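You operate a simulated robot arm through the tools that you are given. There is no shell and no other tool. Be economical: measure what you need, move in short steps, check, and stop when the job is done.

You are at the controls of a simulated robot arm. One attempt, no reset.

JOB
Unload the wheel's hanger, wind it up, brake the wheel and hang 500 g on it.
Fine: the 200 g weight goes into the short weight tray; yellow lever to HOLD before the load goes on; leave it wound up.

The check looks at the end state, three seconds after you hand in, the way a careful person would. Anything else that was tipped, shoved, dropped, spilled or broken makes it a failure.

ROBOT AND FRAMES
A 6-joint arm with a three-finger gripper, fixed in place. Base frame: the origin is at the foot of the arm, x ahead of it, y to its left, z up; the work surface is at about z = 800. Lengths are in mm, angles in degrees, forces in N, time in s.
Its first joint turns from -166.0 to 166.0 degrees. Payload 4.89 kg.
The TCP is the grasp point between the finger pads, 30 mm short of the fingertips. In the tool frame z runs along the fingers and y along their closing line. The gripper opens to 164 mm. The gripper's body begins 125 mm behind the TCP.
Orientation is told as [roll, pitch, yaw] about the base's x, y, z axes, in that order, counted from this pose: with the fingers straight down and closing along the base's y, the tool's x points along the base's -x, its y along +y and its z along -z.

CONTROLS
- The arm moves only by the tool servo_tool. Its argument "deltas" is one flat list of numbers, 7 for each row, row after row: the shift along the base's x, y, z in units of 30 mm (1.0 is 30 mm), then the turn, a rotation vector about the base's x, y, z in units of 8 degrees (1.0 is 8 degrees), then the closure, from 0 (fully open) to 1 (shut). In form: [dx, dy, dz, rx, ry, rz, grip, dx, dy, dz, rx, ry, rz, grip, ...]. A call has 1 to 12 rows; each row shifts and turns the commanded pose from where the row before left it. A call with a number of a shift or a turn outside -1 to 1 is refused whole. A row lasts 0.2 s, in which the tool goes at most 50 mm and 8.6 degrees; a call with a longer step from one row to the next is refused whole, and so is a gripper value outside its range. Where a pose cannot be reached the arm comes as near as it can. A force on the tool above 40 N (or 10 N above the force at the start of the call, whichever is more), or a blocked arm, ends the call early, and 0.2 s more pass. The fingers move at their own pace (about 108 mm/s each) and stop on an object; they squeeze with about 43 N. The grip force told is the motor's: it shows also when the fingers shut on nothing. Time passes only in rows, and 0.2 s behind the last, so rows that do not move let the fingers close. It gives the time, the measured TCP pose, the force on the tool (base axes), the opening and the grip force at its end, in the units of the frame above (readings bear some noise), with the torque about the TCP (base axes, N m) and any sound that the robot's microphone picked up.
- Cameras (640 x 400 px; columns grow to the right, rows downward): "scene" is fixed at [399.4, 498.6, 1519.3]; the picture's right is [-0.85, -0.52, 0.00], its down [-0.38, 0.62, -0.69] and it looks along [0.36, -0.59, -0.73] (base axes); focal length 333 px, centre (320, 200). "wrist" rides on the gripper at [76, -2, -152] in the tool frame; the picture's right is [0.02, 1.00, 0.00], its down [-0.88, 0.02, -0.47] and it looks along [-0.47, 0.01, 0.88] (tool axes); focal length 247 px, centre (320, 200). There is no depth. A picture from a camera that has moved, and an enlarged one, comes with that camera's place and axes in the base frame and with its lens.
- capture(camera): a new picture of that camera. The clock stands still meanwhile.
- move_column(by): slides the trunk up (or, below 0, down) by that many mm; the arm rides with it, the base frame stays. It gives what a move gives, with no picture.
- inspect(camera, box): a new picture of the part [left, top, right, bottom] of that camera's present view, enlarged. The clock stands still meanwhile.
- sign_off(): hands the job in; it is judged then, once.

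Go step by step. Nothing tells you positions but the pictures and the camera data: compare them with the known pose of the tool, close in by small moves and look again before you grip or let go. The budget is 120 turns and 84 pictures, counting those below and the enlarged ones. Unless the task says otherwise, let go and move clear before handing in, and close with one line.

The tools are called after "Call:" by a JSON object that holds its "fn" and its "kwargs". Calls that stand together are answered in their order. servo_tool: Moves the arm, as the interface text tells. Its arguments: {"type":"object","properties":{"deltas":{"type":"array","items":{"type":"number"}}},"required":["deltas"]} The other tools are called the same way: move_column (by) slides the trunk up or down; capture (camera) takes a picture; inspect (camera, box) takes an enlarged picture of a part of a camera's view; sign_off () hands the job in.

At the start:

```text
time: 0.0
eef_pos: [592.3, 352.0, 1307.6]
ee_rot: [0.0, 0.1, 0.1]
ft_force: [-0.1, 0.1, 0.6]
wrist_torque: [0.0, -0.03, 0.0]
gripper_width: 164.3
gripper_force: 0.1
trunk travel left (down, up): [-150.0, 240.0]
```

scene: 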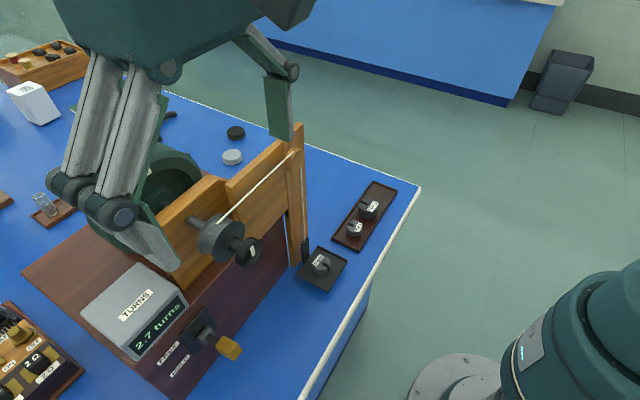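
wrist: 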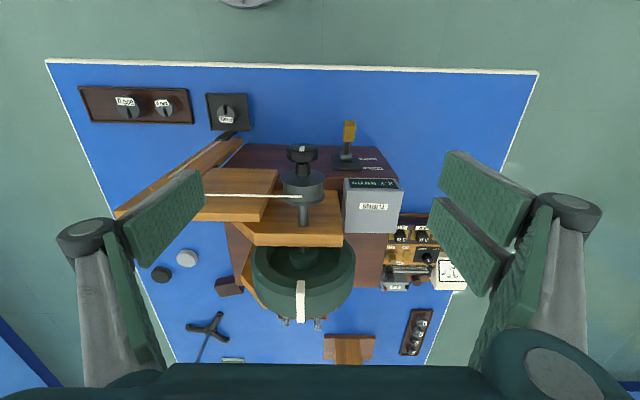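

I see a wheel-and-axle apparatus with a cord over a post, a turns display (2.7 turns), a yellow lever, and weights on trays. I'll enlarge the important parts first.

Call:
{"fn": "inspect", "kwargs": {"camera": "scene", "box": [240, 120, 440, 300]}}

Call:
{"fn": "inspect", "kwargs": {"camera": "scene", "box": [70, 190, 310, 400]}}

Call:
{"fn": "inspect", "kwargs": {"camera": "wrist", "box": [70, 70, 290, 210]}}

Call:
{"fn": "inspect", "kwargs": {"camera": "wrist", "box": [220, 100, 420, 340]}}

```text
2.22 times, centred on (340, 210) of scene
camera zoom: at [399.4, 498.6, 1519.3], right [-0.85, -0.52, 0.0], down [-0.38, 0.62, -0.69], along [0.36, -0.59, -0.73], focal length 740 px, centre (276, 178)
```

zoom: 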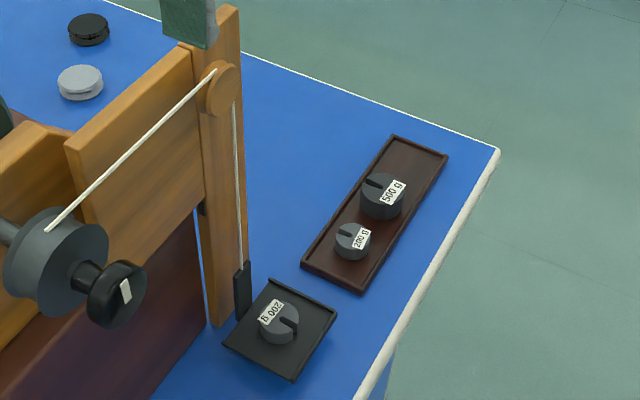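

```text
1.90 times, centred on (190, 295) of scene
camera zoom: at [399.4, 498.6, 1519.3], right [-0.85, -0.52, 0.0], down [-0.38, 0.62, -0.69], along [0.36, -0.59, -0.73], focal length 634 px, centre (568, 19)
```

zoom: 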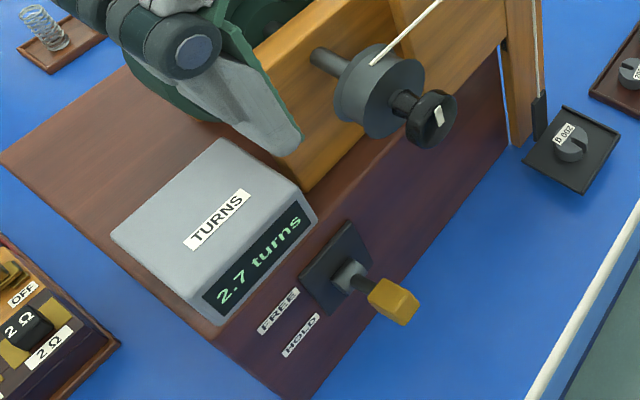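

```text
2.86 times, centred on (180, 140) of wrist
camera zoom: at [515.5, 351.3, 1459.5], right [-0.02, 1.0, 0.0], down [0.88, 0.02, 0.47], along [0.47, 0.01, -0.88], focal length 706 px, centre (720, 371)
```

zoom: 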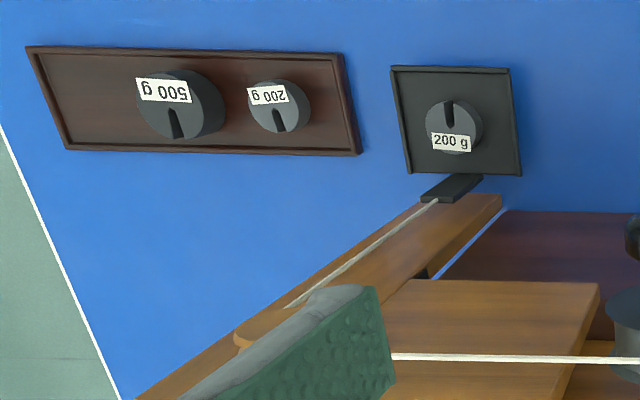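

```text
1.67 times, centred on (320, 220) of wrist
camera zoom: at [515.5, 351.3, 1459.5], right [-0.02, 1.0, 0.0], down [0.88, 0.02, 0.47], along [0.47, 0.01, -0.88], focal length 412 px, centre (320, 167)
```

zoom: 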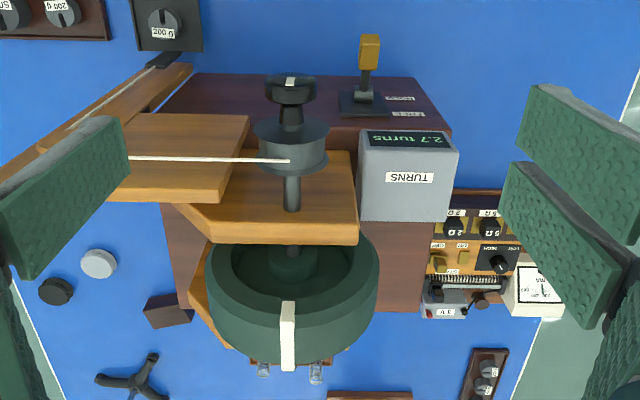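

The hanger plate with its 200 g appears to be at about (622, 126), near the table, and the tray nearby holds 500 g and another 200 g. I still need to identify which tray is the short one and see the knob.

Call:
{"fn": "inspect", "kwargs": {"camera": "wrist", "box": [320, 200, 480, 370]}}

Call:
{"fn": "inspect", "kwargs": {"camera": "scene", "box": [0, 20, 120, 230]}}

Call:
{"fn": "inspect", "kwargs": {"camera": "scene", "box": [180, 200, 270, 290]}}

Call:
{"fn": "inspect", "kwargs": {"camera": "scene", "box": [140, 290, 250, 390]}}

```text
2.35 times, centred on (400, 285) of wrist
camera zoom: at [515.5, 351.3, 1459.5], right [-0.02, 1.0, 0.0], down [0.88, 0.02, 0.47], along [0.47, 0.01, -0.88], focal length 581 px, centre (132, 0)
```

zoom: 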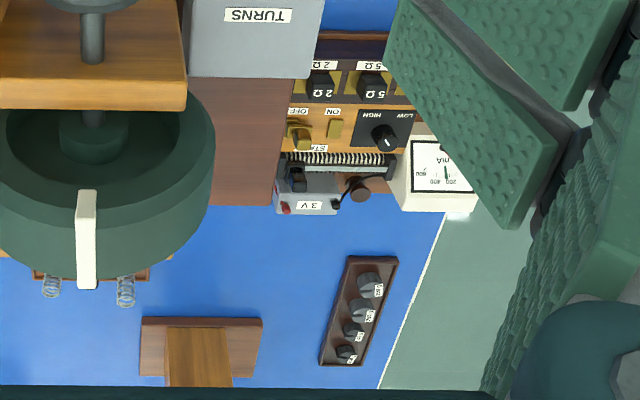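

```text
1.90 times, centred on (60, 125) of scene
camera zoom: at [399.4, 498.6, 1519.3], right [-0.85, -0.52, 0.0], down [-0.38, 0.62, -0.69], along [0.36, -0.59, -0.73], focal length 634 px, centre (815, 343)
```

zoom: 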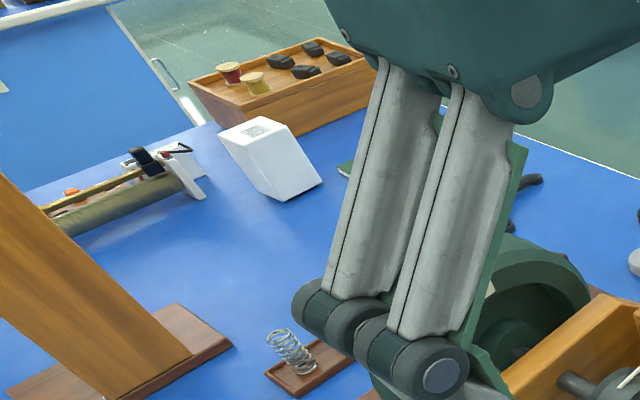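

```text
4.44 times, centred on (225, 245) of scene
camera zoom: at [399.4, 498.6, 1519.3], right [-0.85, -0.52, 0.0], down [-0.38, 0.62, -0.69], along [0.36, -0.59, -0.73], focal length 1480 px, centre (742, 0)
```

zoom: 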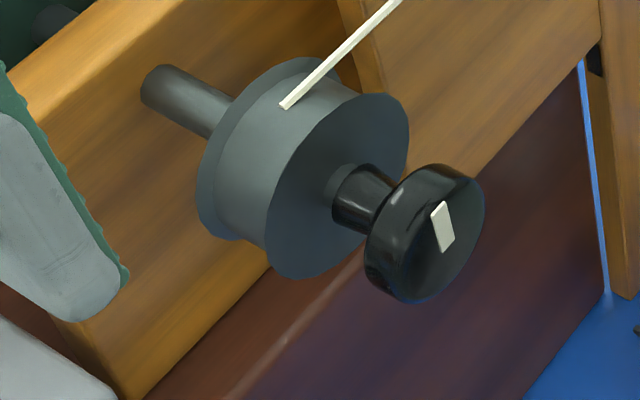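

```text
4.00 times, centred on (195, 340) of scene
camera zoom: at [399.4, 498.6, 1519.3], right [-0.85, -0.52, 0.0], down [-0.38, 0.62, -0.69], along [0.36, -0.59, -0.73], focal length 1332 px, centre (820, -360)
```

zoom: 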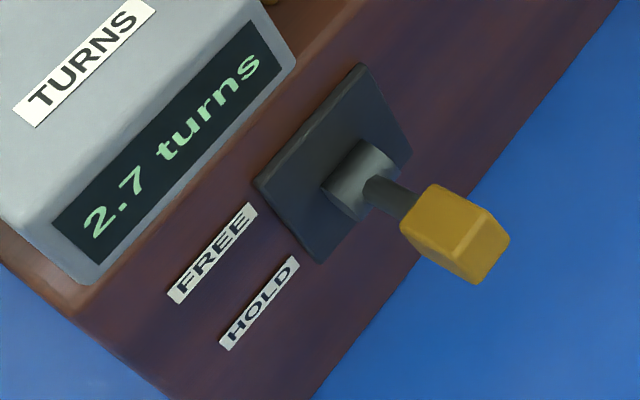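

The front tray (x 578–657, y −240..22) is the only weight tray in reach, and the hanger plate is near (622, 126). I'll move in front of the post to see the hanger closely and check clearances.

Call:
{"fn": "servo_tool", "kwargs": {"deltas": [-0.4, -0.95, 0, 0, 0, 0, 0, -0.4, -0.95, 0, 0, 0, 0, 0, -0.4, -0.95, 0, 0, 0, 0, 0, -0.4, -0.95, 0, 0, 0, 0, 0, -0.4, -0.95, 0, 0, 0, 0, 0, -0.4, -0.95, 0, 0, 0, 0, 0, -0.4, -0.95, -0.5, 0, 0, 0, 0, -0.4, -0.9, -0.9, 0, 0, 0, 0, 0, 0, -0.9, 0, 0, 0, 0, 0, 0, -0.9, 0, 0, 0, 0]}}

Call:
{"fn": "capture", "kwargs": {"camera": "wrist"}}

Call:
{"fn": "capture", "kwargs": {"camera": "scene"}}

```text
time: 2.2
eef_pos: [495.9, 127.6, 1211.0]
ee_rot: [0.1, 0.1, 0.1]
ft_force: [-0.9, -0.4, 0.9]
wrist_torque: [0.08, -0.11, 0.01]
gripper_width: 163.7
gripper_force: 0.1
trunk travel left (down, up): [-150.0, 240.0]
```

```text
73 pictures are left
camera wrist: at [419.0, 126.0, 1362.7], right [-0.02, 1.0, 0.0], down [0.88, 0.02, 0.47], along [0.47, 0.01, -0.88], focal length 247 px, centre (320, 200)
```

wrist: 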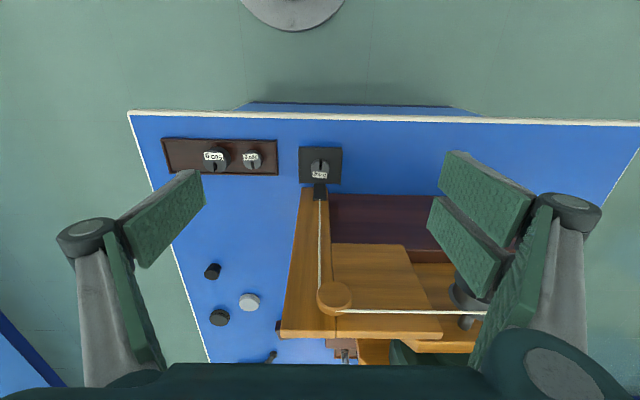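

```text
72 pictures are left
```

scene: 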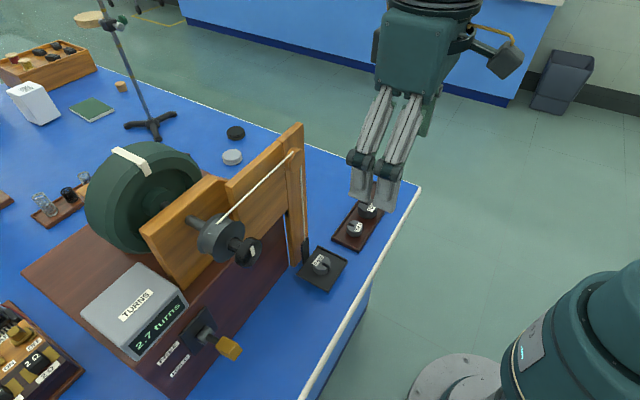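

Call:
{"fn": "inspect", "kwargs": {"camera": "wrist", "box": [250, 110, 410, 350]}}

Call:
{"fn": "inspect", "kwargs": {"camera": "scene", "box": [270, 120, 360, 300]}}

Call:
{"fn": "inspect", "kwargs": {"camera": "wrist", "box": [150, 120, 350, 220]}}

```text
1.67 times, centred on (330, 230) of wrist
camera zoom: at [419.0, 126.0, 1362.7], right [-0.02, 1.0, 0.0], down [0.88, 0.02, 0.47], along [0.47, 0.01, -0.88], focal length 412 px, centre (303, 150)
```

zoom: 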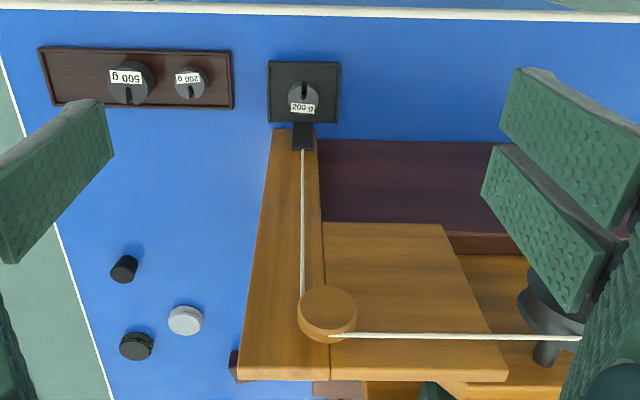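

```text
2.22 times, centred on (315, 210) of scene
camera zoom: at [399.4, 498.6, 1519.3], right [-0.85, -0.52, 0.0], down [-0.38, 0.62, -0.69], along [0.36, -0.59, -0.73], focal length 740 px, centre (331, 178)
```

zoom: 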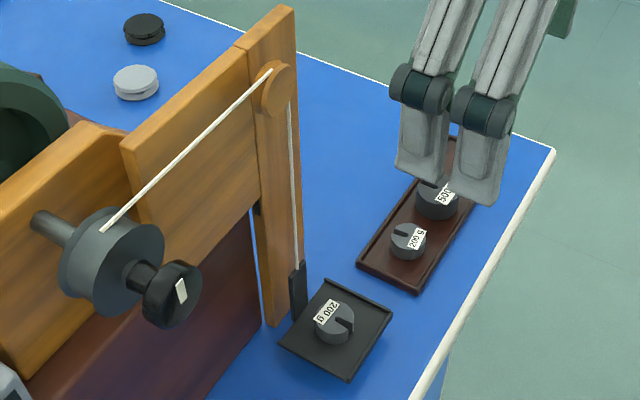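

```text
3.20 times, centred on (250, 170) of wrist
camera zoom: at [419.0, 126.0, 1362.7], right [-0.02, 1.0, 0.0], down [0.88, 0.02, 0.47], along [0.47, 0.01, -0.88], focal length 790 px, centre (544, 296)
```

zoom: 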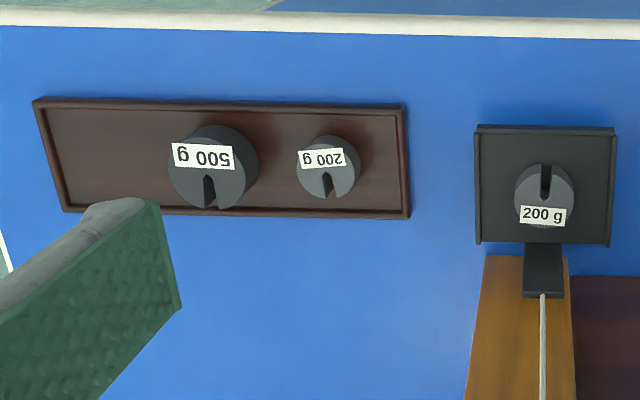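

The weight on the hanger is at about (618, 131, top ≈838), its plate about z 812, and the plank face is at x≈693. I'll come above it with a slight backward tilt to stay clear of the pulley and cord.

Call:
{"fn": "servo_tool", "kwargs": {"deltas": [0.3, 0.1, -0.9, 0, -1, 0, 0.3, 0.3, 0, -0.95, 0, -1, 0, 0.62, 0.42, 0, -0.95, 0, 0, 0, 0.62, 0.42, 0, -0.95, 0, 0, 0, 0.62, 0.42, 0, -0.95, 0, 0, 0, 0.62, 0.42, 0, -0.95, 0, 0, 0, 0.62, 0.42, 0, -0.95, 0, 0, 0, 0.62, 0.42, 0, -0.95, 0, 0, 0, 0.62, 0.42, 0, -0.95, 0, 0, 0, 0.62, 0.33, 0, -0.95, 0, 0, 0, 0.62]}}

Call:
{"fn": "capture", "kwargs": {"camera": "wrist"}}

Call:
{"fn": "inspect", "kwargs": {"camera": "scene", "box": [250, 120, 410, 300]}}

```text
time: 4.4
eef_pos: [611.2, 129.3, 929.2]
ee_rot: [0.0, -16.0, 0.0]
ft_force: [-2.6, 0.0, 0.5]
wrist_torque: [0.03, -0.18, 0.01]
gripper_width: 62.3
gripper_force: 0.0
trunk travel left (down, up): [-150.0, 240.0]
```

```text
68 pictures are left
camera wrist: at [496.2, 127.8, 1052.9], right [-0.02, 1.0, -0.01], down [0.72, 0.02, 0.7], along [0.7, 0.01, -0.72], focal length 247 px, centre (320, 200)
```

wrist: 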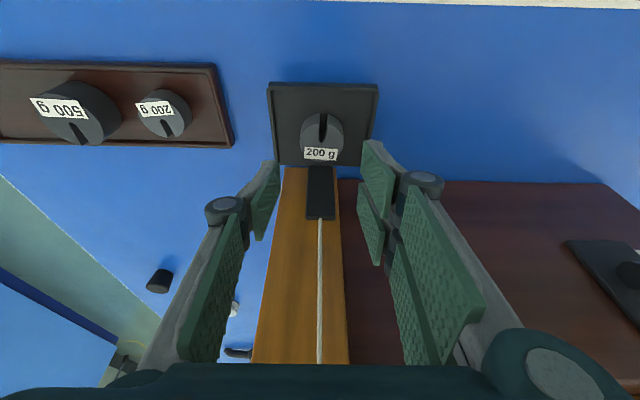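

```text
2.22 times, centred on (330, 210) of scene
camera zoom: at [399.4, 498.6, 1519.3], right [-0.85, -0.52, 0.0], down [-0.38, 0.62, -0.69], along [0.36, -0.59, -0.73], focal length 740 px, centre (298, 178)
```

zoom: 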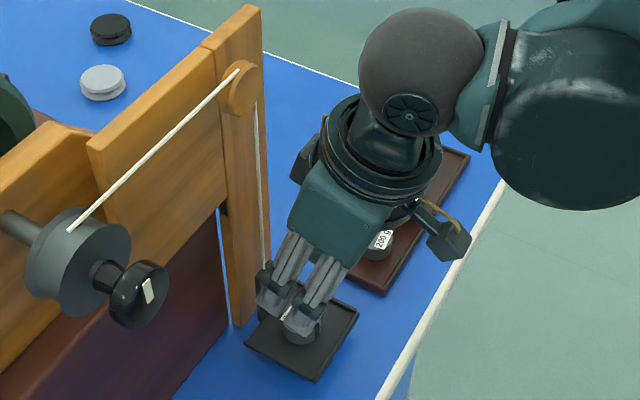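

The gripper is centred over the weight with the plate rim clear. I'll go down and look before closing.

Call:
{"fn": "servo_tool", "kwargs": {"deltas": [-0.05, 0.03, -0.8, 0, 0, 0, 0.62, -0.05, 0.02, -0.8, 0, 0, 0, 0.62, 0, 0, -0.8, 0, 0, 0, 0.62, 0, 0, -0.1, 0, 0, 0, 0.62]}}

Call:
{"fn": "capture", "kwargs": {"camera": "wrist"}}

Call:
{"fn": "inspect", "kwargs": {"camera": "scene", "box": [280, 220, 360, 300]}}

```text
time: 5.2
eef_pos: [609.4, 131.8, 863.2]
ee_rot: [0.2, -16.2, 0.0]
ft_force: [-0.5, 8.5, 28.6]
wrist_torque: [1.38, 0.63, -0.09]
gripper_width: 69.8
gripper_force: 6.1
trunk travel left (down, up): [-150.0, 240.0]
stopped in row 4: the force on the tool passed its limit at 189 N (the readings are from after the stop); the commanded pose is now the measured one
```

```text
66 pictures are left
camera wrist: at [493.4, 129.4, 987.9], right [-0.02, 1.0, 0.0], down [0.71, 0.02, 0.7], along [0.7, 0.01, -0.71], focal length 247 px, centre (320, 200)
```

wrist: 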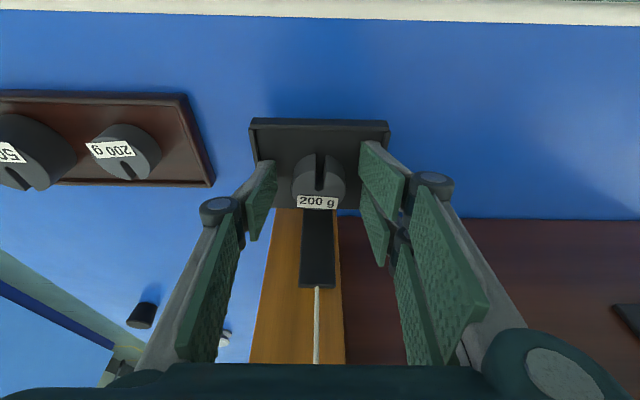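

```text
5.00 times, centred on (320, 260) of scene
camera zoom: at [399.4, 498.6, 1519.3], right [-0.85, -0.52, 0.0], down [-0.38, 0.62, -0.69], along [0.36, -0.59, -0.73], focal length 1664 px, centre (320, -100)
```

zoom: 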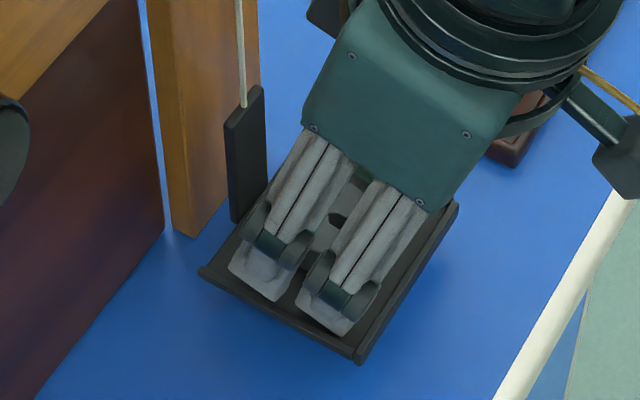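

I hit something at z≈863, probably the plate rim or floor sitting higher than I judged. I'll back up a little and look at the geometry.

Call:
{"fn": "servo_tool", "kwargs": {"deltas": [0, 0, 0.3, 0, 0, 0, 0.62, 0, 0, 0.2, 0, 0, 0, 0.62]}}

Call:
{"fn": "inspect", "kwargs": {"camera": "wrist", "box": [190, 90, 450, 250]}}

Call:
{"fn": "capture", "kwargs": {"camera": "scene"}}

```text
time: 5.8
eef_pos: [609.7, 131.6, 877.4]
ee_rot: [0.1, -16.2, 0.0]
ft_force: [0.6, -0.5, 0.2]
wrist_torque: [0.0, 0.06, -0.01]
gripper_width: 62.4
gripper_force: 0.0
trunk travel left (down, up): [-150.0, 240.0]
```

```text
2.46 times, centred on (320, 170) of wrist
camera zoom: at [494.2, 129.3, 1002.3], right [-0.02, 1.0, 0.0], down [0.71, 0.02, 0.7], along [0.7, 0.01, -0.72], focal length 608 px, centre (320, 274)
```

zoom: 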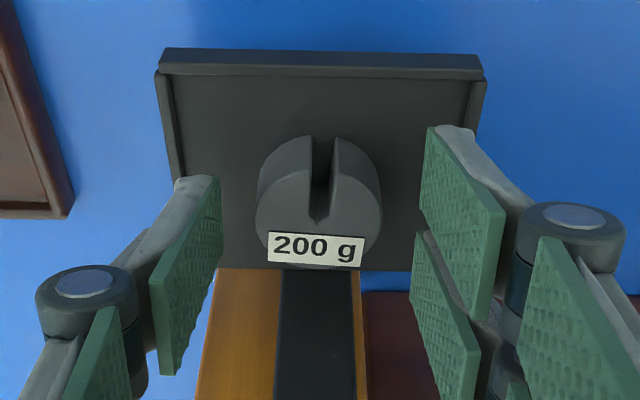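

```text
63 pictures are left
```

scene: 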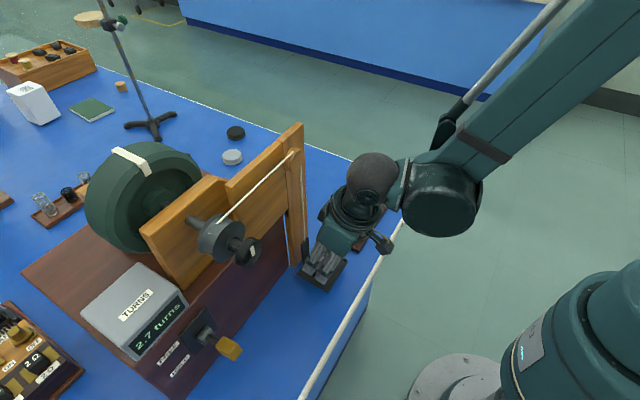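

The weight's top is at about z 849 and the plate floor is about 824, so my fingers touched the side rims. I'll narrow the opening slightly, lower less and close.

Call:
{"fn": "servo_tool", "kwargs": {"deltas": [-0.1, 0, 0, 0, 0, 0, 0.67, 0, -0.03, -0.25, 0, 0, 0, 0.67, 0, 0, -0.15, 0, 0, 0, 0.67]}}

Call:
{"fn": "inspect", "kwargs": {"camera": "wrist", "box": [190, 90, 450, 250]}}

```text
time: 6.6
eef_pos: [606.7, 129.4, 865.5]
ee_rot: [0.2, -16.2, 0.0]
ft_force: [1.2, 1.2, 13.8]
wrist_torque: [0.45, 0.24, 0.1]
gripper_width: 55.0
gripper_force: 1.4
trunk travel left (down, up): [-150.0, 240.0]
```

```text
2.46 times, centred on (320, 170) of wrist
camera zoom: at [490.6, 128.1, 990.6], right [-0.02, 1.0, 0.0], down [0.71, 0.02, 0.7], along [0.7, 0.01, -0.71], focal length 608 px, centre (320, 274)
```

zoom: 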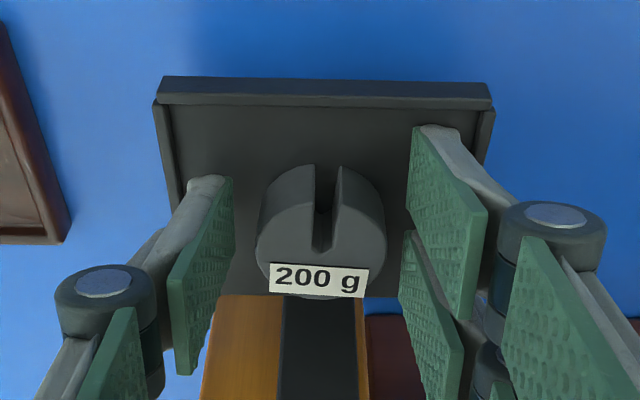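

The right finger is lightly touching the plate; I'll lift 2 mm and close on the weight.

Call:
{"fn": "servo_tool", "kwargs": {"deltas": [0, 0, 0.1, 0, 0, 0, 0.67, 0, 0, 0, 0, 0, 0, 0.72, 0, 0, 0, 0, 0, 0, 0.78, 0, 0, 0, 0, 0, 0, 0.85, 0, 0, 0, 0, 0, 0, 0.85]}}

Call:
{"fn": "inspect", "kwargs": {"camera": "wrist", "box": [190, 90, 450, 250]}}

```text
time: 7.8
eef_pos: [606.7, 128.9, 867.3]
ee_rot: [0.1, -16.1, 0.0]
ft_force: [-0.4, -0.4, 0.3]
wrist_torque: [0.01, 0.0, 0.0]
gripper_width: 41.0
gripper_force: 42.9
trunk travel left (down, up): [-150.0, 240.0]
```

```text
2.46 times, centred on (320, 170) of wrist
camera zoom: at [490.8, 127.6, 992.6], right [-0.02, 1.0, 0.0], down [0.71, 0.02, 0.7], along [0.7, 0.01, -0.72], focal length 608 px, centre (320, 274)
```

zoom: 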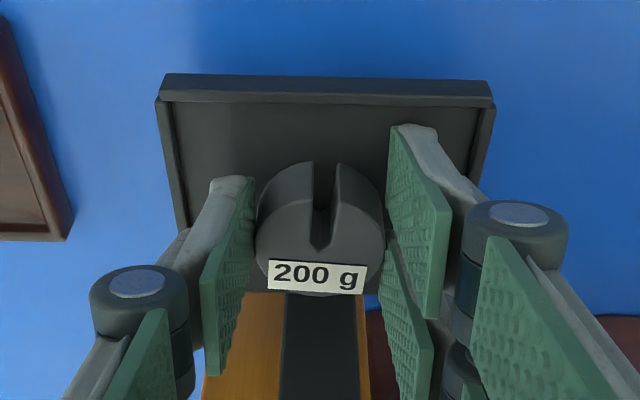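

The fingers hold the weight at 41 mm with full grip force. I'll lift it straight up.

Call:
{"fn": "servo_tool", "kwargs": {"deltas": [0, 0, 0.3, 0, 0, 0, 0.85, 0, 0, 0.5, 0, 0, 0, 0.85, 0, 0, 0.8, 0, 0, 0, 0.85, -0.3, 0, 0.8, 0, 0, 0, 0.85]}}

Call:
{"fn": "capture", "kwargs": {"camera": "wrist"}}

Call:
{"fn": "inspect", "kwargs": {"camera": "scene", "box": [100, 150, 420, 380]}}

```text
time: 8.8
eef_pos: [599.2, 128.0, 938.9]
ee_rot: [0.1, -16.1, -0.1]
ft_force: [1.7, 0.0, -3.5]
wrist_torque: [-0.04, 0.2, -0.05]
gripper_width: 40.8
gripper_force: 42.4
trunk travel left (down, up): [-150.0, 240.0]
```

```text
60 pictures are left
camera wrist: at [483.5, 127.2, 1064.5], right [-0.02, 1.0, 0.0], down [0.72, 0.02, 0.7], along [0.7, 0.01, -0.72], focal length 247 px, centre (320, 200)
```

wrist: 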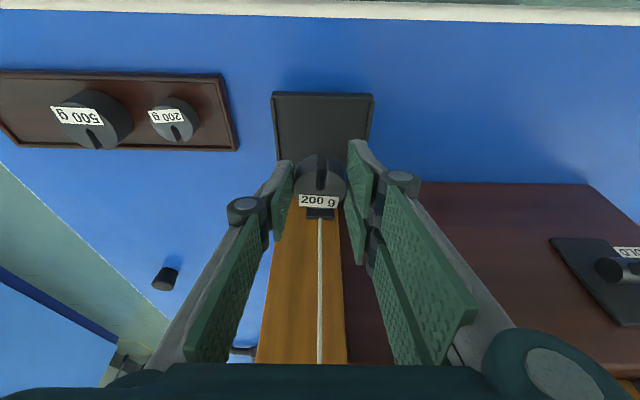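

```text
1.74 times, centred on (260, 265) of scene
camera zoom: at [399.4, 498.6, 1519.3], right [-0.85, -0.52, 0.0], down [-0.38, 0.62, -0.69], along [0.36, -0.59, -0.73], focal length 579 px, centre (424, 87)
```

zoom: 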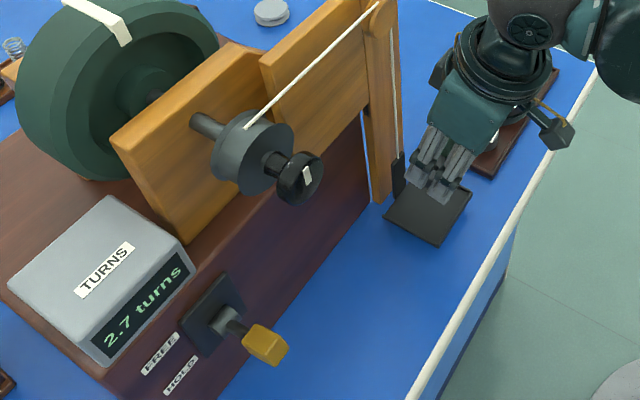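

The weight is free and the hanger stayed put. I'll carry it over the empty end of the tray, beyond the 500 g weight.

Call:
{"fn": "servo_tool", "kwargs": {"deltas": [0, -0.96, 0, 0, 0, 0, 0.85, 0, -0.96, 0, 0, 0, 0, 0.85, 0, -0.96, 0, 0, 0, 0, 0.85, 0, -0.96, 0, 0, 0, 0, 0.85, 0, -0.96, 0, 0, 0, 0, 0.85, 0, -0.96, 0, 0, 0, 0, 0.85, 0, -0.96, 0, 0, 0, 0, 0.85, 0, -0.96, 0, 0, 0, 0, 0.85, 0, -0.96, 0, 0, 0, 0, 0.85, 0, -0.96, 0, 0, 0, 0, 0.85, 0, -0.96, -0.3, 0, 0, 0, 0.85]}}

Call:
{"fn": "capture", "kwargs": {"camera": "wrist"}}

Call:
{"fn": "inspect", "kwargs": {"camera": "scene", "box": [300, 140, 440, 280]}}

```text
time: 11.2
eef_pos: [596.0, -187.1, 929.1]
ee_rot: [0.1, -16.2, 0.1]
ft_force: [-1.0, 2.3, -2.3]
wrist_torque: [-0.19, -0.08, -0.01]
gripper_width: 40.7
gripper_force: 43.1
trunk travel left (down, up): [-150.0, 240.0]
```

```text
58 pictures are left
camera wrist: at [480.4, -188.6, 1054.3], right [-0.02, 1.0, 0.0], down [0.71, 0.02, 0.7], along [0.7, 0.01, -0.71], focal length 247 px, centre (320, 200)
```

wrist: 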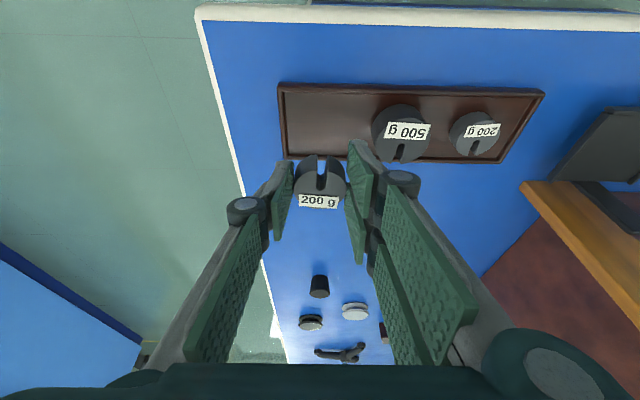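

```text
2.86 times, centred on (370, 210) of scene
camera zoom: at [399.4, 498.6, 1519.3], right [-0.85, -0.52, 0.0], down [-0.38, 0.62, -0.69], along [0.36, -0.59, -0.73], focal length 951 px, centre (177, 171)
```

zoom: 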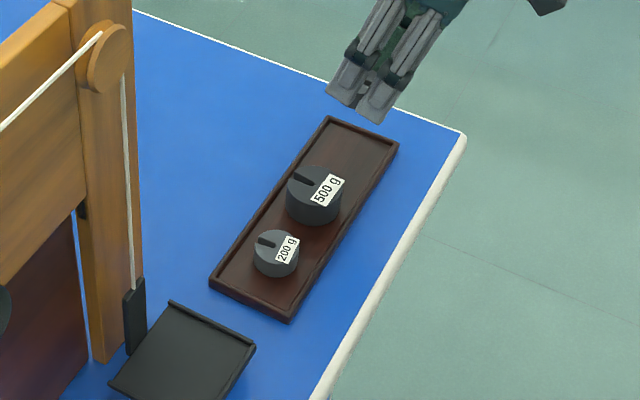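

The tray's free bay runs from y≈−223 to −135 at x≈613. I'll shift there and lower, ending with small steps until contact.

Call:
{"fn": "servo_tool", "kwargs": {"deltas": [0.3, 0.23, -0.5, 0, 0, 0, 0.85, 0.1, 0, -0.8, 0, 0, 0, 0.85, 0, 0, -0.8, 0, 0, 0, 0.85, 0, 0, -0.3, 0, 0, 0, 0.85]}}

Call:
{"fn": "inspect", "kwargs": {"camera": "wrist", "box": [230, 70, 490, 230]}}

Call:
{"fn": "inspect", "kwargs": {"camera": "scene", "box": [320, 150, 420, 250]}}

```text
time: 12.2
eef_pos: [608.9, -181.0, 857.0]
ee_rot: [0.0, -16.0, 0.0]
ft_force: [0.2, -0.3, -1.5]
wrist_torque: [-0.01, -0.02, -0.04]
gripper_width: 40.6
gripper_force: 43.1
trunk travel left (down, up): [-150.0, 240.0]
```

```text
2.46 times, centred on (360, 150) of wrist
camera zoom: at [493.3, -182.0, 983.1], right [-0.02, 1.0, 0.0], down [0.71, 0.02, 0.7], along [0.7, 0.01, -0.71], focal length 608 px, centre (222, 323)
```

zoom: 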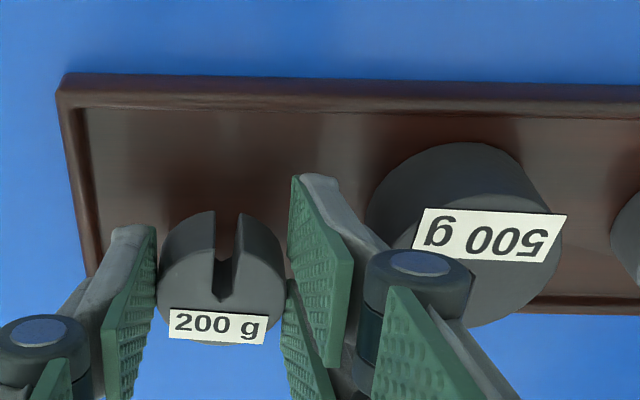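

```text
4.00 times, centred on (370, 200) of scene
camera zoom: at [399.4, 498.6, 1519.3], right [-0.85, -0.52, 0.0], down [-0.38, 0.62, -0.69], along [0.36, -0.59, -0.73], focal length 1332 px, centre (120, 200)
```

zoom: 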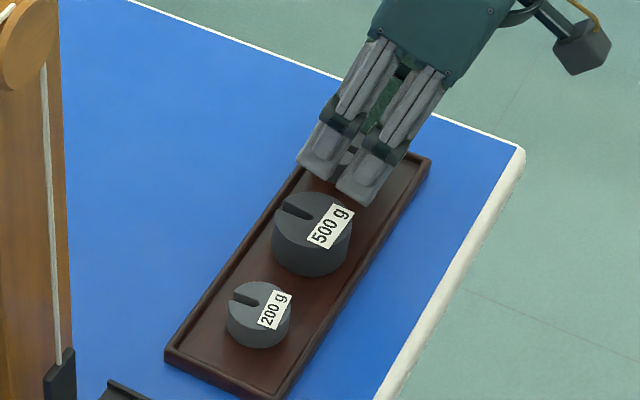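

Nearly down and well clear of the 500 g weight. I'll lower in small steps until it touches.

Call:
{"fn": "servo_tool", "kwargs": {"deltas": [-0.1, 0, -0.12, 0, 0, 0, 0.85, 0, 0, -0.1, 0, 0, 0, 0.85, 0, 0, -0.08, 0, 0, 0, 0.85]}}

```text
time: 13.0
eef_pos: [607.4, -179.3, 850.5]
ee_rot: [0.1, -16.1, 0.0]
ft_force: [-0.6, -0.1, -2.8]
wrist_torque: [-0.01, 0.04, 0.0]
gripper_width: 40.9
gripper_force: 42.9
trunk travel left (down, up): [-150.0, 240.0]
```

Call:
{"fn": "servo_tool", "kwargs": {"deltas": [0, 0, -0.1, 0, 0, 0, 0.85, 0, 0, 0, 0, 0, 0, 0.85]}}

Call:
{"fn": "inspect", "kwargs": {"camera": "scene", "box": [340, 150, 400, 220]}}

```text
time: 13.6
eef_pos: [606.3, -179.1, 846.9]
ee_rot: [0.1, -16.1, 0.0]
ft_force: [0.3, 0.1, -1.6]
wrist_torque: [0.02, 0.05, -0.04]
gripper_width: 41.1
gripper_force: 42.9
trunk travel left (down, up): [-150.0, 240.0]
```

```text
5.71 times, centred on (370, 185) of scene
camera zoom: at [399.4, 498.6, 1519.3], right [-0.85, -0.52, 0.0], down [-0.38, 0.62, -0.69], along [0.36, -0.59, -0.73], focal length 1902 px, centre (34, 286)
```

zoom: 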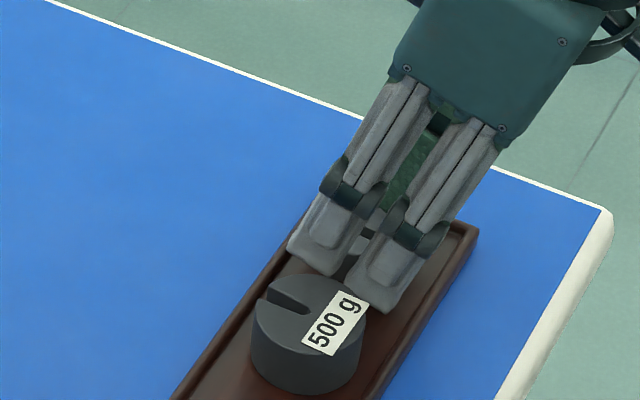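

Call:
{"fn": "servo_tool", "kwargs": {"deltas": [0, 0, -0.08, 0, 0, 0, 0.85, 0, 0, -0.08, 0, 0, 0, 0.85, 0, 0, 0, 0, 0, 0, 0.85]}}

```text
time: 14.2
eef_pos: [605.9, -180.4, 845.0]
ee_rot: [0.1, -16.3, 0.0]
ft_force: [-3.9, 1.1, 36.0]
wrist_torque: [0.31, 0.24, -0.13]
gripper_width: 41.0
gripper_force: 43.4
trunk travel left (down, up): [-150.0, 240.0]
stopped in row 2: the force on the tool passed its limit at 59 N (the readings are from after the stop); the commanded pose is now the measured one
```

Contact at z≈845. I'll relieve the pressure, open slightly and lift away.

Call:
{"fn": "servo_tool", "kwargs": {"deltas": [0, 0, 0.03, 0, 0, 0, 0.85, 0, 0, 0, 0, 0, 0, 0.67, 0, 0, 0, 0, 0, 0, 0.66, 0, 0, 0.3, 0, 0, 0, 0.66, 0, 0, 0.8, 0, 0, 0, 0.66, 0, 0, 0.8, 0, 0, 0, 0.66, 0, 0, 0.8, 0, 0, 0, 0.66]}}

Call:
{"fn": "capture", "kwargs": {"camera": "wrist"}}

Call:
{"fn": "capture", "kwargs": {"camera": "scene"}}

```text
time: 15.8
eef_pos: [607.4, -178.9, 923.4]
ee_rot: [0.1, -16.1, 0.0]
ft_force: [1.5, 0.4, -0.1]
wrist_torque: [0.03, 0.11, 0.0]
gripper_width: 55.6
gripper_force: 0.1
trunk travel left (down, up): [-150.0, 240.0]
```

```text
53 pictures are left
camera wrist: at [491.4, -181.6, 1047.4], right [-0.02, 1.0, 0.0], down [0.71, 0.02, 0.7], along [0.7, 0.01, -0.71], focal length 247 px, centre (320, 200)
```

wrist: 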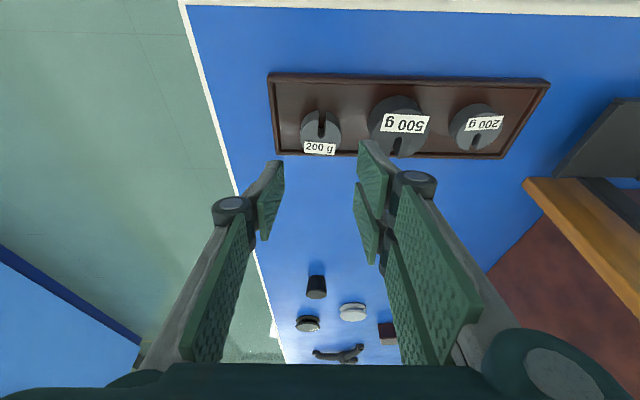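

```text
52 pictures are left
```

scene: 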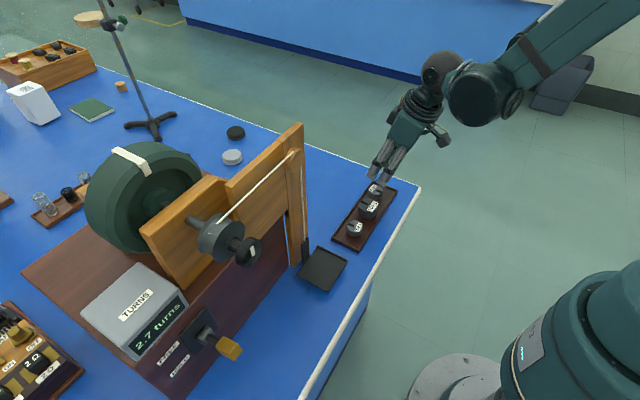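

The 200 g is in the tray beside the 500 g. Now I'll raise the arm, swing it horizontal pointing along +x, and head for the knob near (610, 330, 1149).

Call:
{"fn": "servo_tool", "kwargs": {"deltas": [-0.5, 0.4, 0.8, 0, -0.77, 0, 0.4, -0.5, 0.4, 0.8, 0, -0.77, 0, 0.3, -0.5, 0.5, 0.8, 0, -0.77, 0, 0.3, -0.5, 0.5, 0.8, 0, -0.77, 0, 0.3, -0.5, 0.5, 0.8, 0, -0.77, 0, 0.3, -0.5, 0.7, 0.6, 0, -0.77, 0, 0.3, -0.5, 0.7, 0.6, 0, -0.77, 0, 0.3, -0.5, 0.7, 0.6, 0, -0.77, 0, 0.3, -0.5, 0.8, 0.5, 0, -0.77, 0, 0.3, -0.3, 0.8, 0.5, 0, -0.77, 0, 0.3, -0.3, 0.8, 0.5, 0, -0.77, 0, 0.3, 0, 0.8, 0.4, 0, -0.77, 0, 0.3]}}

```text
time: 18.5
eef_pos: [495.6, 75.6, 1121.0]
ee_rot: [26.7, -75.3, -24.4]
ft_force: [-1.2, -1.3, 0.5]
wrist_torque: [0.02, 0.03, 0.12]
gripper_width: 114.8
gripper_force: 0.1
trunk travel left (down, up): [-150.0, 240.0]
stopped in row 12: the arm was blocked; the commanded pose is now the measured one
```

The arm reports blocked near the horizontal pose; I'll look at how it stands.

Call:
{"fn": "capture", "kwargs": {"camera": "scene"}}

Call:
{"fn": "capture", "kwargs": {"camera": "wrist"}}

```text
51 pictures are left
```

scene: 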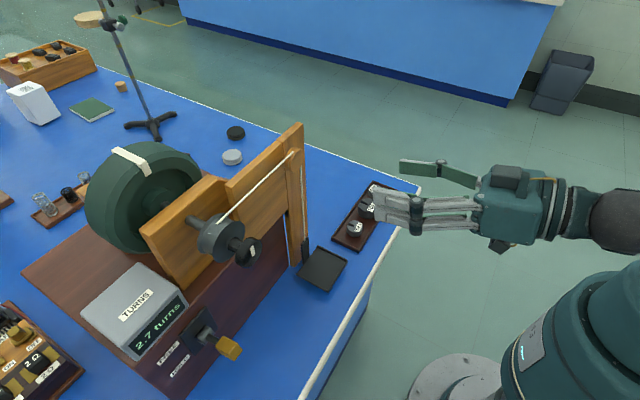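

```text
50 pictures are left
camera wrist: at [329.6, 75.4, 1081.1], right [-0.03, 0.99, 0.09], down [-0.26, -0.1, 0.96], along [0.97, 0.01, 0.26], focal length 247 px, centre (320, 200)
```

wrist: 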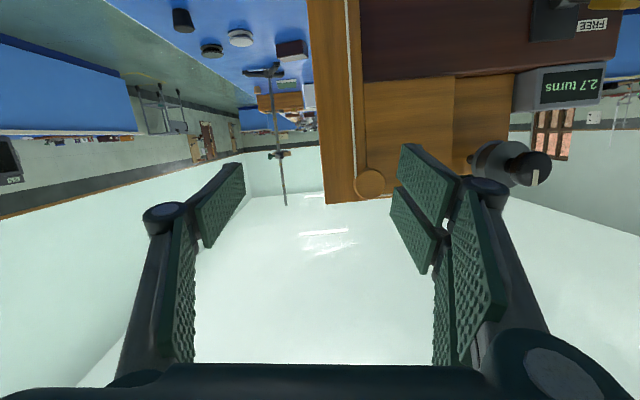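

The pose is within 14° of what I want; likely a wrist alignment issue. I'll continue toward the knob in y while correcting the remaining rotation gradually.

Call:
{"fn": "servo_tool", "kwargs": {"deltas": [0, 0.5, 0.1, -0.1, 0, -0.05, 0.4, 0, 0.6, 0.1, -0.1, -0.1, -0.05, 0.4, 0, 0.6, 0.1, -0.1, -0.2, -0.05, 0.4, 0, 0.7, 0.1, -0.1, -0.2, -0.05, 0.4, 0, 0.7, 0.1, -0.1, -0.2, -0.05, 0.4, 0, 0.7, 0.1, -0.1, -0.2, -0.05, 0.4, 0, 0.8, 0.1, -0.05, -0.2, -0.06, 0.4, 0, 0.8, 0.1, 0, -0.2, 0, 0.4, 0, 0.8, 0.1, 0, -0.1, 0, 0.4]}}

```text
time: 20.5
eef_pos: [497.1, 262.8, 1148.3]
ee_rot: [33.3, -87.5, -34.0]
ft_force: [-0.2, 0.3, 0.2]
wrist_torque: [0.01, 0.05, 0.04]
gripper_width: 98.5
gripper_force: 0.1
trunk travel left (down, up): [-150.0, 240.0]
```

That worked. Continue to the knob's axis and view it.

Call:
{"fn": "servo_tool", "kwargs": {"deltas": [0, 0.7, 0, 0, -0.1, 0, 0.4, 0, 0.7, 0, 0, -0.1, 0, 0.4, 0, 0.8, 0, 0, -0.1, 0, 0.4, 0, 0, 0, 0, 0, 0, 0.4]}}

Call:
{"fn": "capture", "kwargs": {"camera": "wrist"}}

Call:
{"fn": "capture", "kwargs": {"camera": "scene"}}

```text
time: 21.5
eef_pos: [497.3, 329.0, 1147.4]
ee_rot: [101.7, -88.5, -102.2]
ft_force: [0.4, 0.0, -0.7]
wrist_torque: [0.02, -0.01, -0.01]
gripper_width: 98.6
gripper_force: 0.1
trunk travel left (down, up): [-150.0, 240.0]
```

```text
49 pictures are left
camera wrist: at [345.4, 331.2, 1070.5], right [0.01, 1.0, 0.0], down [-0.48, 0.0, 0.88], along [0.88, -0.01, 0.48], focal length 247 px, centre (320, 200)
```

wrist: 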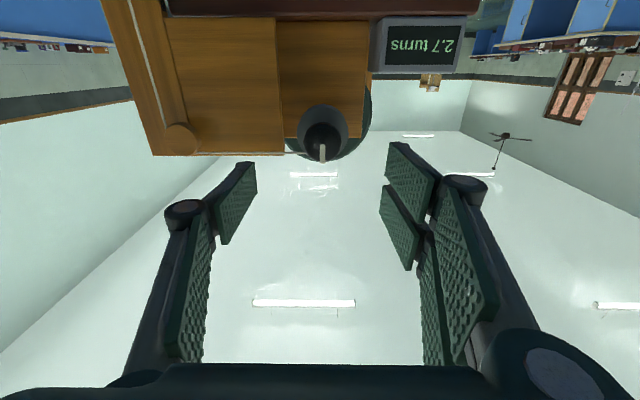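

```text
48 pictures are left
```

scene: 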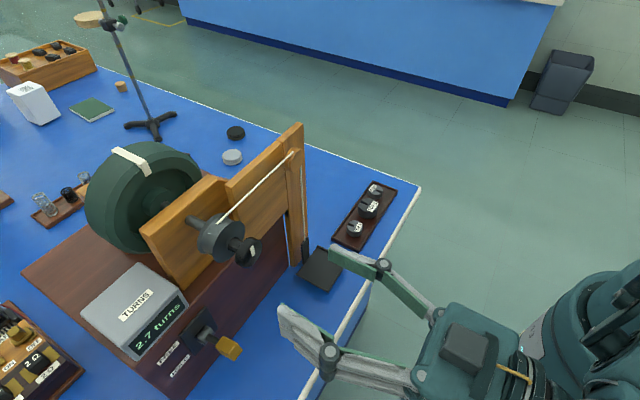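

The tool is now aligned along +x. I'll zoom in on the knob for exact centring.

Call:
{"fn": "inspect", "kwargs": {"camera": "wrist", "box": [270, 80, 390, 180]}}

Call:
{"fn": "inspect", "kwargs": {"camera": "scene", "box": [170, 180, 310, 290]}}

```text
4.00 times, centred on (330, 130) of wrist
camera zoom: at [345.4, 331.2, 1070.5], right [0.01, 1.0, 0.0], down [-0.48, 0.0, 0.88], along [0.88, -0.01, 0.48], focal length 988 px, centre (280, 480)
```

zoom: 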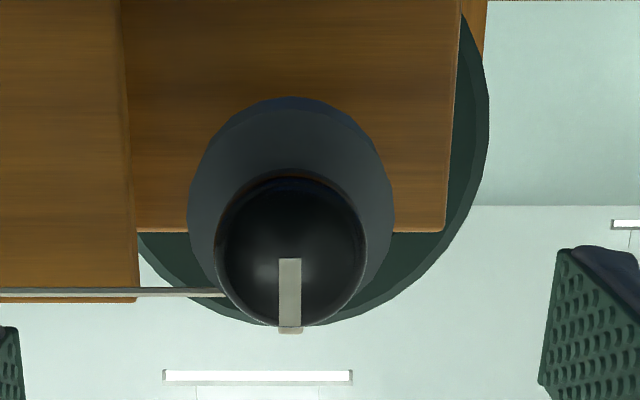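

```text
3.64 times, centred on (240, 235) of scene
camera zoom: at [399.4, 498.6, 1519.3], right [-0.85, -0.52, 0.0], down [-0.38, 0.62, -0.69], along [0.36, -0.59, -0.73], focal length 1211 px, centre (611, 73)
```

zoom: 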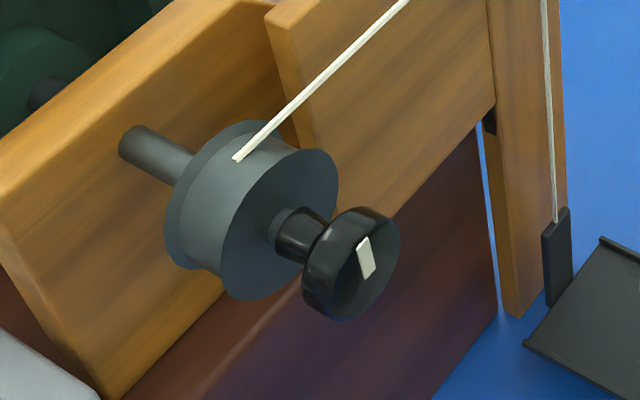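

Knob face centre is about (610, 331.5, 1144.5), 41 mm across. I'll pre-rotate the gripper +88° about x so there is a long winding stroke (winding is the −x sense, cord top moving to +y).

Call:
{"fn": "servo_tool", "kwargs": {"deltas": [0, 0.08, -0.1, 1, 0, 0, 0.5, 0, 0, 0, 1, 0, 0, 0.6, 0, 0, 0, 1, 0, 0, 0.6, 0, 0, 0, 1, 0, 0, 0.6, 0, 0, 0, 1, 0, 0, 0.6, 0, 0, 0, 1, 0, 0, 0.6, 0, 0, 0, 1, 0, 0, 0.6, 0, 0, 0, 1, 0, 0, 0.6, 0, 0, 0, 1, 0, 0, 0.6, 0, 0, 0, 1, 0, 0, 0.6, 0, 0, 0, 1, 0, 0, 0.6]}}

Call:
{"fn": "capture", "kwargs": {"camera": "wrist"}}

```text
time: 23.9
eef_pos: [497.7, 329.8, 1143.0]
ee_rot: [88.3, -6.6, -90.1]
ft_force: [-0.5, 0.9, -0.3]
wrist_torque: [0.03, 0.0, -0.05]
gripper_width: 65.7
gripper_force: 0.0
out of reach, approached as far as the arm can: row 11
trunk travel left (down, up): [-150.0, 240.0]
```

```text
45 pictures are left
camera wrist: at [345.4, 407.7, 1137.2], right [0.03, 0.14, 0.99], down [-0.47, -0.87, 0.13], along [0.88, -0.47, 0.04], focal length 247 px, centre (320, 200)
```

wrist: 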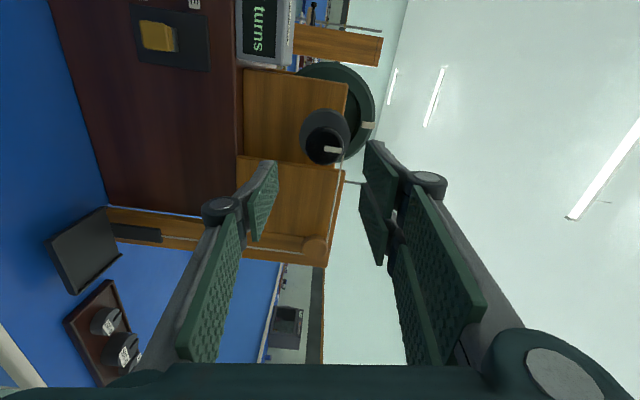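

The roll limit is about +82°, which is fine as a starting angle. I'll approach the knob so the pads straddle it.

Call:
{"fn": "servo_tool", "kwargs": {"deltas": [0.5, 0.08, 0, -0.9, 0, 0, 0.62, 0.7, 0, 0.02, 0, 0, 0, 0.62, 0.7, 0, 0, 0, 0, 0, 0.62, 0.7, 0, 0, 0, 0, 0, 0.62, 0.6, 0, 0, 0, 0, 0, 0.62]}}

Call:
{"fn": "inspect", "kwargs": {"camera": "wrist", "box": [220, 80, 420, 220]}}

Call:
{"fn": "inspect", "kwargs": {"camera": "scene", "box": [150, 170, 330, 370]}}

```text
time: 25.1
eef_pos: [593.1, 334.9, 1144.1]
ee_rot: [88.5, -13.9, -90.1]
ft_force: [-0.5, -0.3, 0.0]
wrist_torque: [0.01, 0.03, -0.01]
gripper_width: 62.5
gripper_force: 0.1
trunk travel left (down, up): [-150.0, 240.0]
```

```text
2.86 times, centred on (320, 150) of wrist
camera zoom: at [440.6, 410.8, 1128.9], right [0.03, 0.26, 0.96], down [-0.47, -0.85, 0.24], along [0.88, -0.46, 0.1], focal length 706 px, centre (320, 343)
```

zoom: 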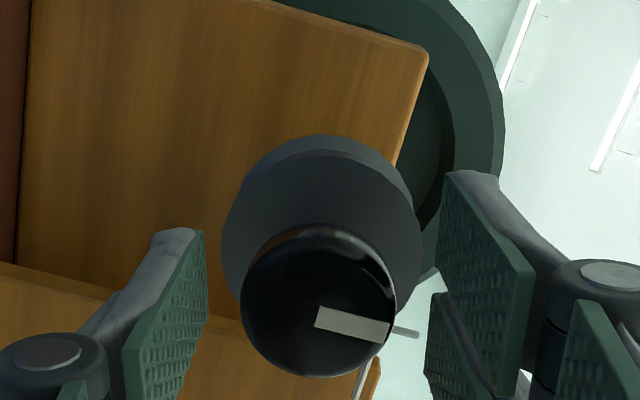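

```text
2.00 times, centred on (240, 270) of scene
camera zoom: at [399.4, 498.6, 1519.3], right [-0.85, -0.52, 0.0], down [-0.38, 0.62, -0.69], along [0.36, -0.59, -0.73], focal length 666 px, centre (480, 60)
```

zoom: 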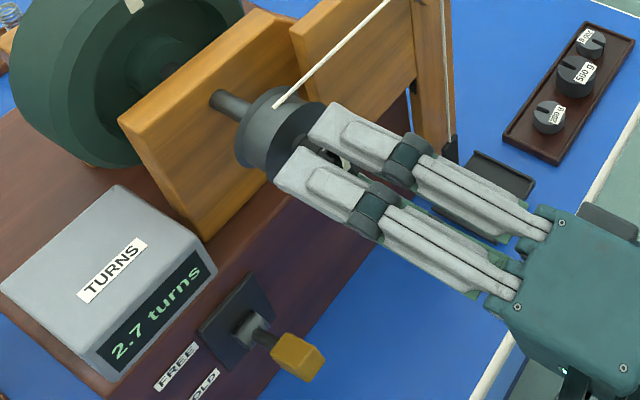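

The knob sits centred between the fingers. I'll advance 5 mm and close gently.

Call:
{"fn": "servo_tool", "kwargs": {"deltas": [0.17, -0.05, 0, 0, 0, 0, 0.62, 0, 0, 0, 0, 0, 0, 0.7, 0, 0, 0, 0, 0, 0, 0.85, 0, 0, 0, 0, 0, 0, 0.85]}}

Call:
{"fn": "inspect", "kwargs": {"camera": "scene", "box": [150, 170, 330, 370]}}

```text
time: 26.1
eef_pos: [597.7, 333.1, 1144.8]
ee_rot: [88.3, -13.9, -90.1]
ft_force: [-3.7, 0.9, -2.9]
wrist_torque: [0.08, 0.11, 0.12]
gripper_width: 40.3
gripper_force: 45.6
trunk travel left (down, up): [-150.0, 240.0]
```

```text
2.00 times, centred on (240, 270) of scene
camera zoom: at [399.4, 498.6, 1519.3], right [-0.85, -0.52, 0.0], down [-0.38, 0.62, -0.69], along [0.36, -0.59, -0.73], focal length 666 px, centre (480, 60)
```

zoom: 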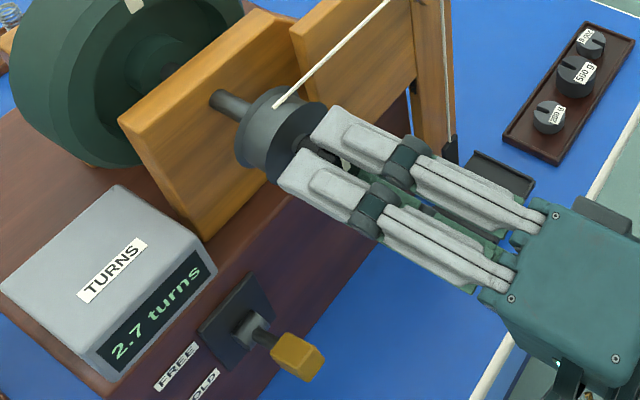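

Gripped at 40 mm. I'll test-turn a little in the winding sense and watch the torque.

Call:
{"fn": "servo_tool", "kwargs": {"deltas": [0, 0, 0, -0.5, 0, 0, 0.85, 0, 0, 0, -0.8, 0, 0, 0.85, 0, 0, 0, -0.8, 0, 0, 0.85, 0, 0, 0, -0.8, 0, 0, 0.85]}}

Call:
{"fn": "capture", "kwargs": {"camera": "scene"}}

```text
time: 27.1
eef_pos: [598.0, 332.2, 1144.4]
ee_rot: [88.3, -37.2, -90.1]
ft_force: [-12.5, -1.2, -37.4]
wrist_torque: [0.15, 1.02, -0.24]
gripper_width: 40.6
gripper_force: 45.5
trunk travel left (down, up): [-150.0, 240.0]
```

```text
41 pictures are left
```

scene: 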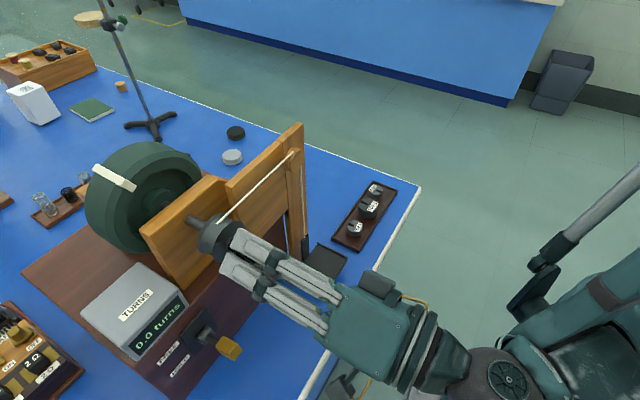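

The wheel marker moved and the display changed, but there is a −37 N side load, so the tool sits slightly above the axis. I'll read the display and relieve the load.

Call:
{"fn": "inspect", "kwargs": {"camera": "scene", "box": [80, 260, 260, 390]}}

Call:
{"fn": "servo_tool", "kwargs": {"deltas": [-0.02, 0, -0.05, 0, 0, 0, 0.85, 0, 0, 0, 0, 0, 0, 0.85]}}

```text
3.08 times, centred on (170, 325) of scene
camera zoom: at [399.4, 498.6, 1519.3], right [-0.85, -0.52, 0.0], down [-0.38, 0.62, -0.69], along [0.36, -0.59, -0.73], focal length 1024 px, centre (782, -185)
```

zoom: 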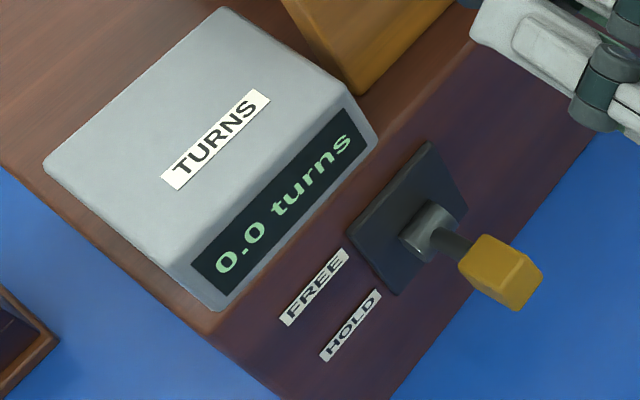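

```text
time: 27.7
eef_pos: [598.1, 332.0, 1143.4]
ee_rot: [88.4, -37.3, -90.1]
ft_force: [17.1, 1.3, 3.7]
wrist_torque: [0.0, -0.01, 0.05]
gripper_width: 40.5
gripper_force: 45.4
trunk travel left (down, up): [-150.0, 240.0]
```

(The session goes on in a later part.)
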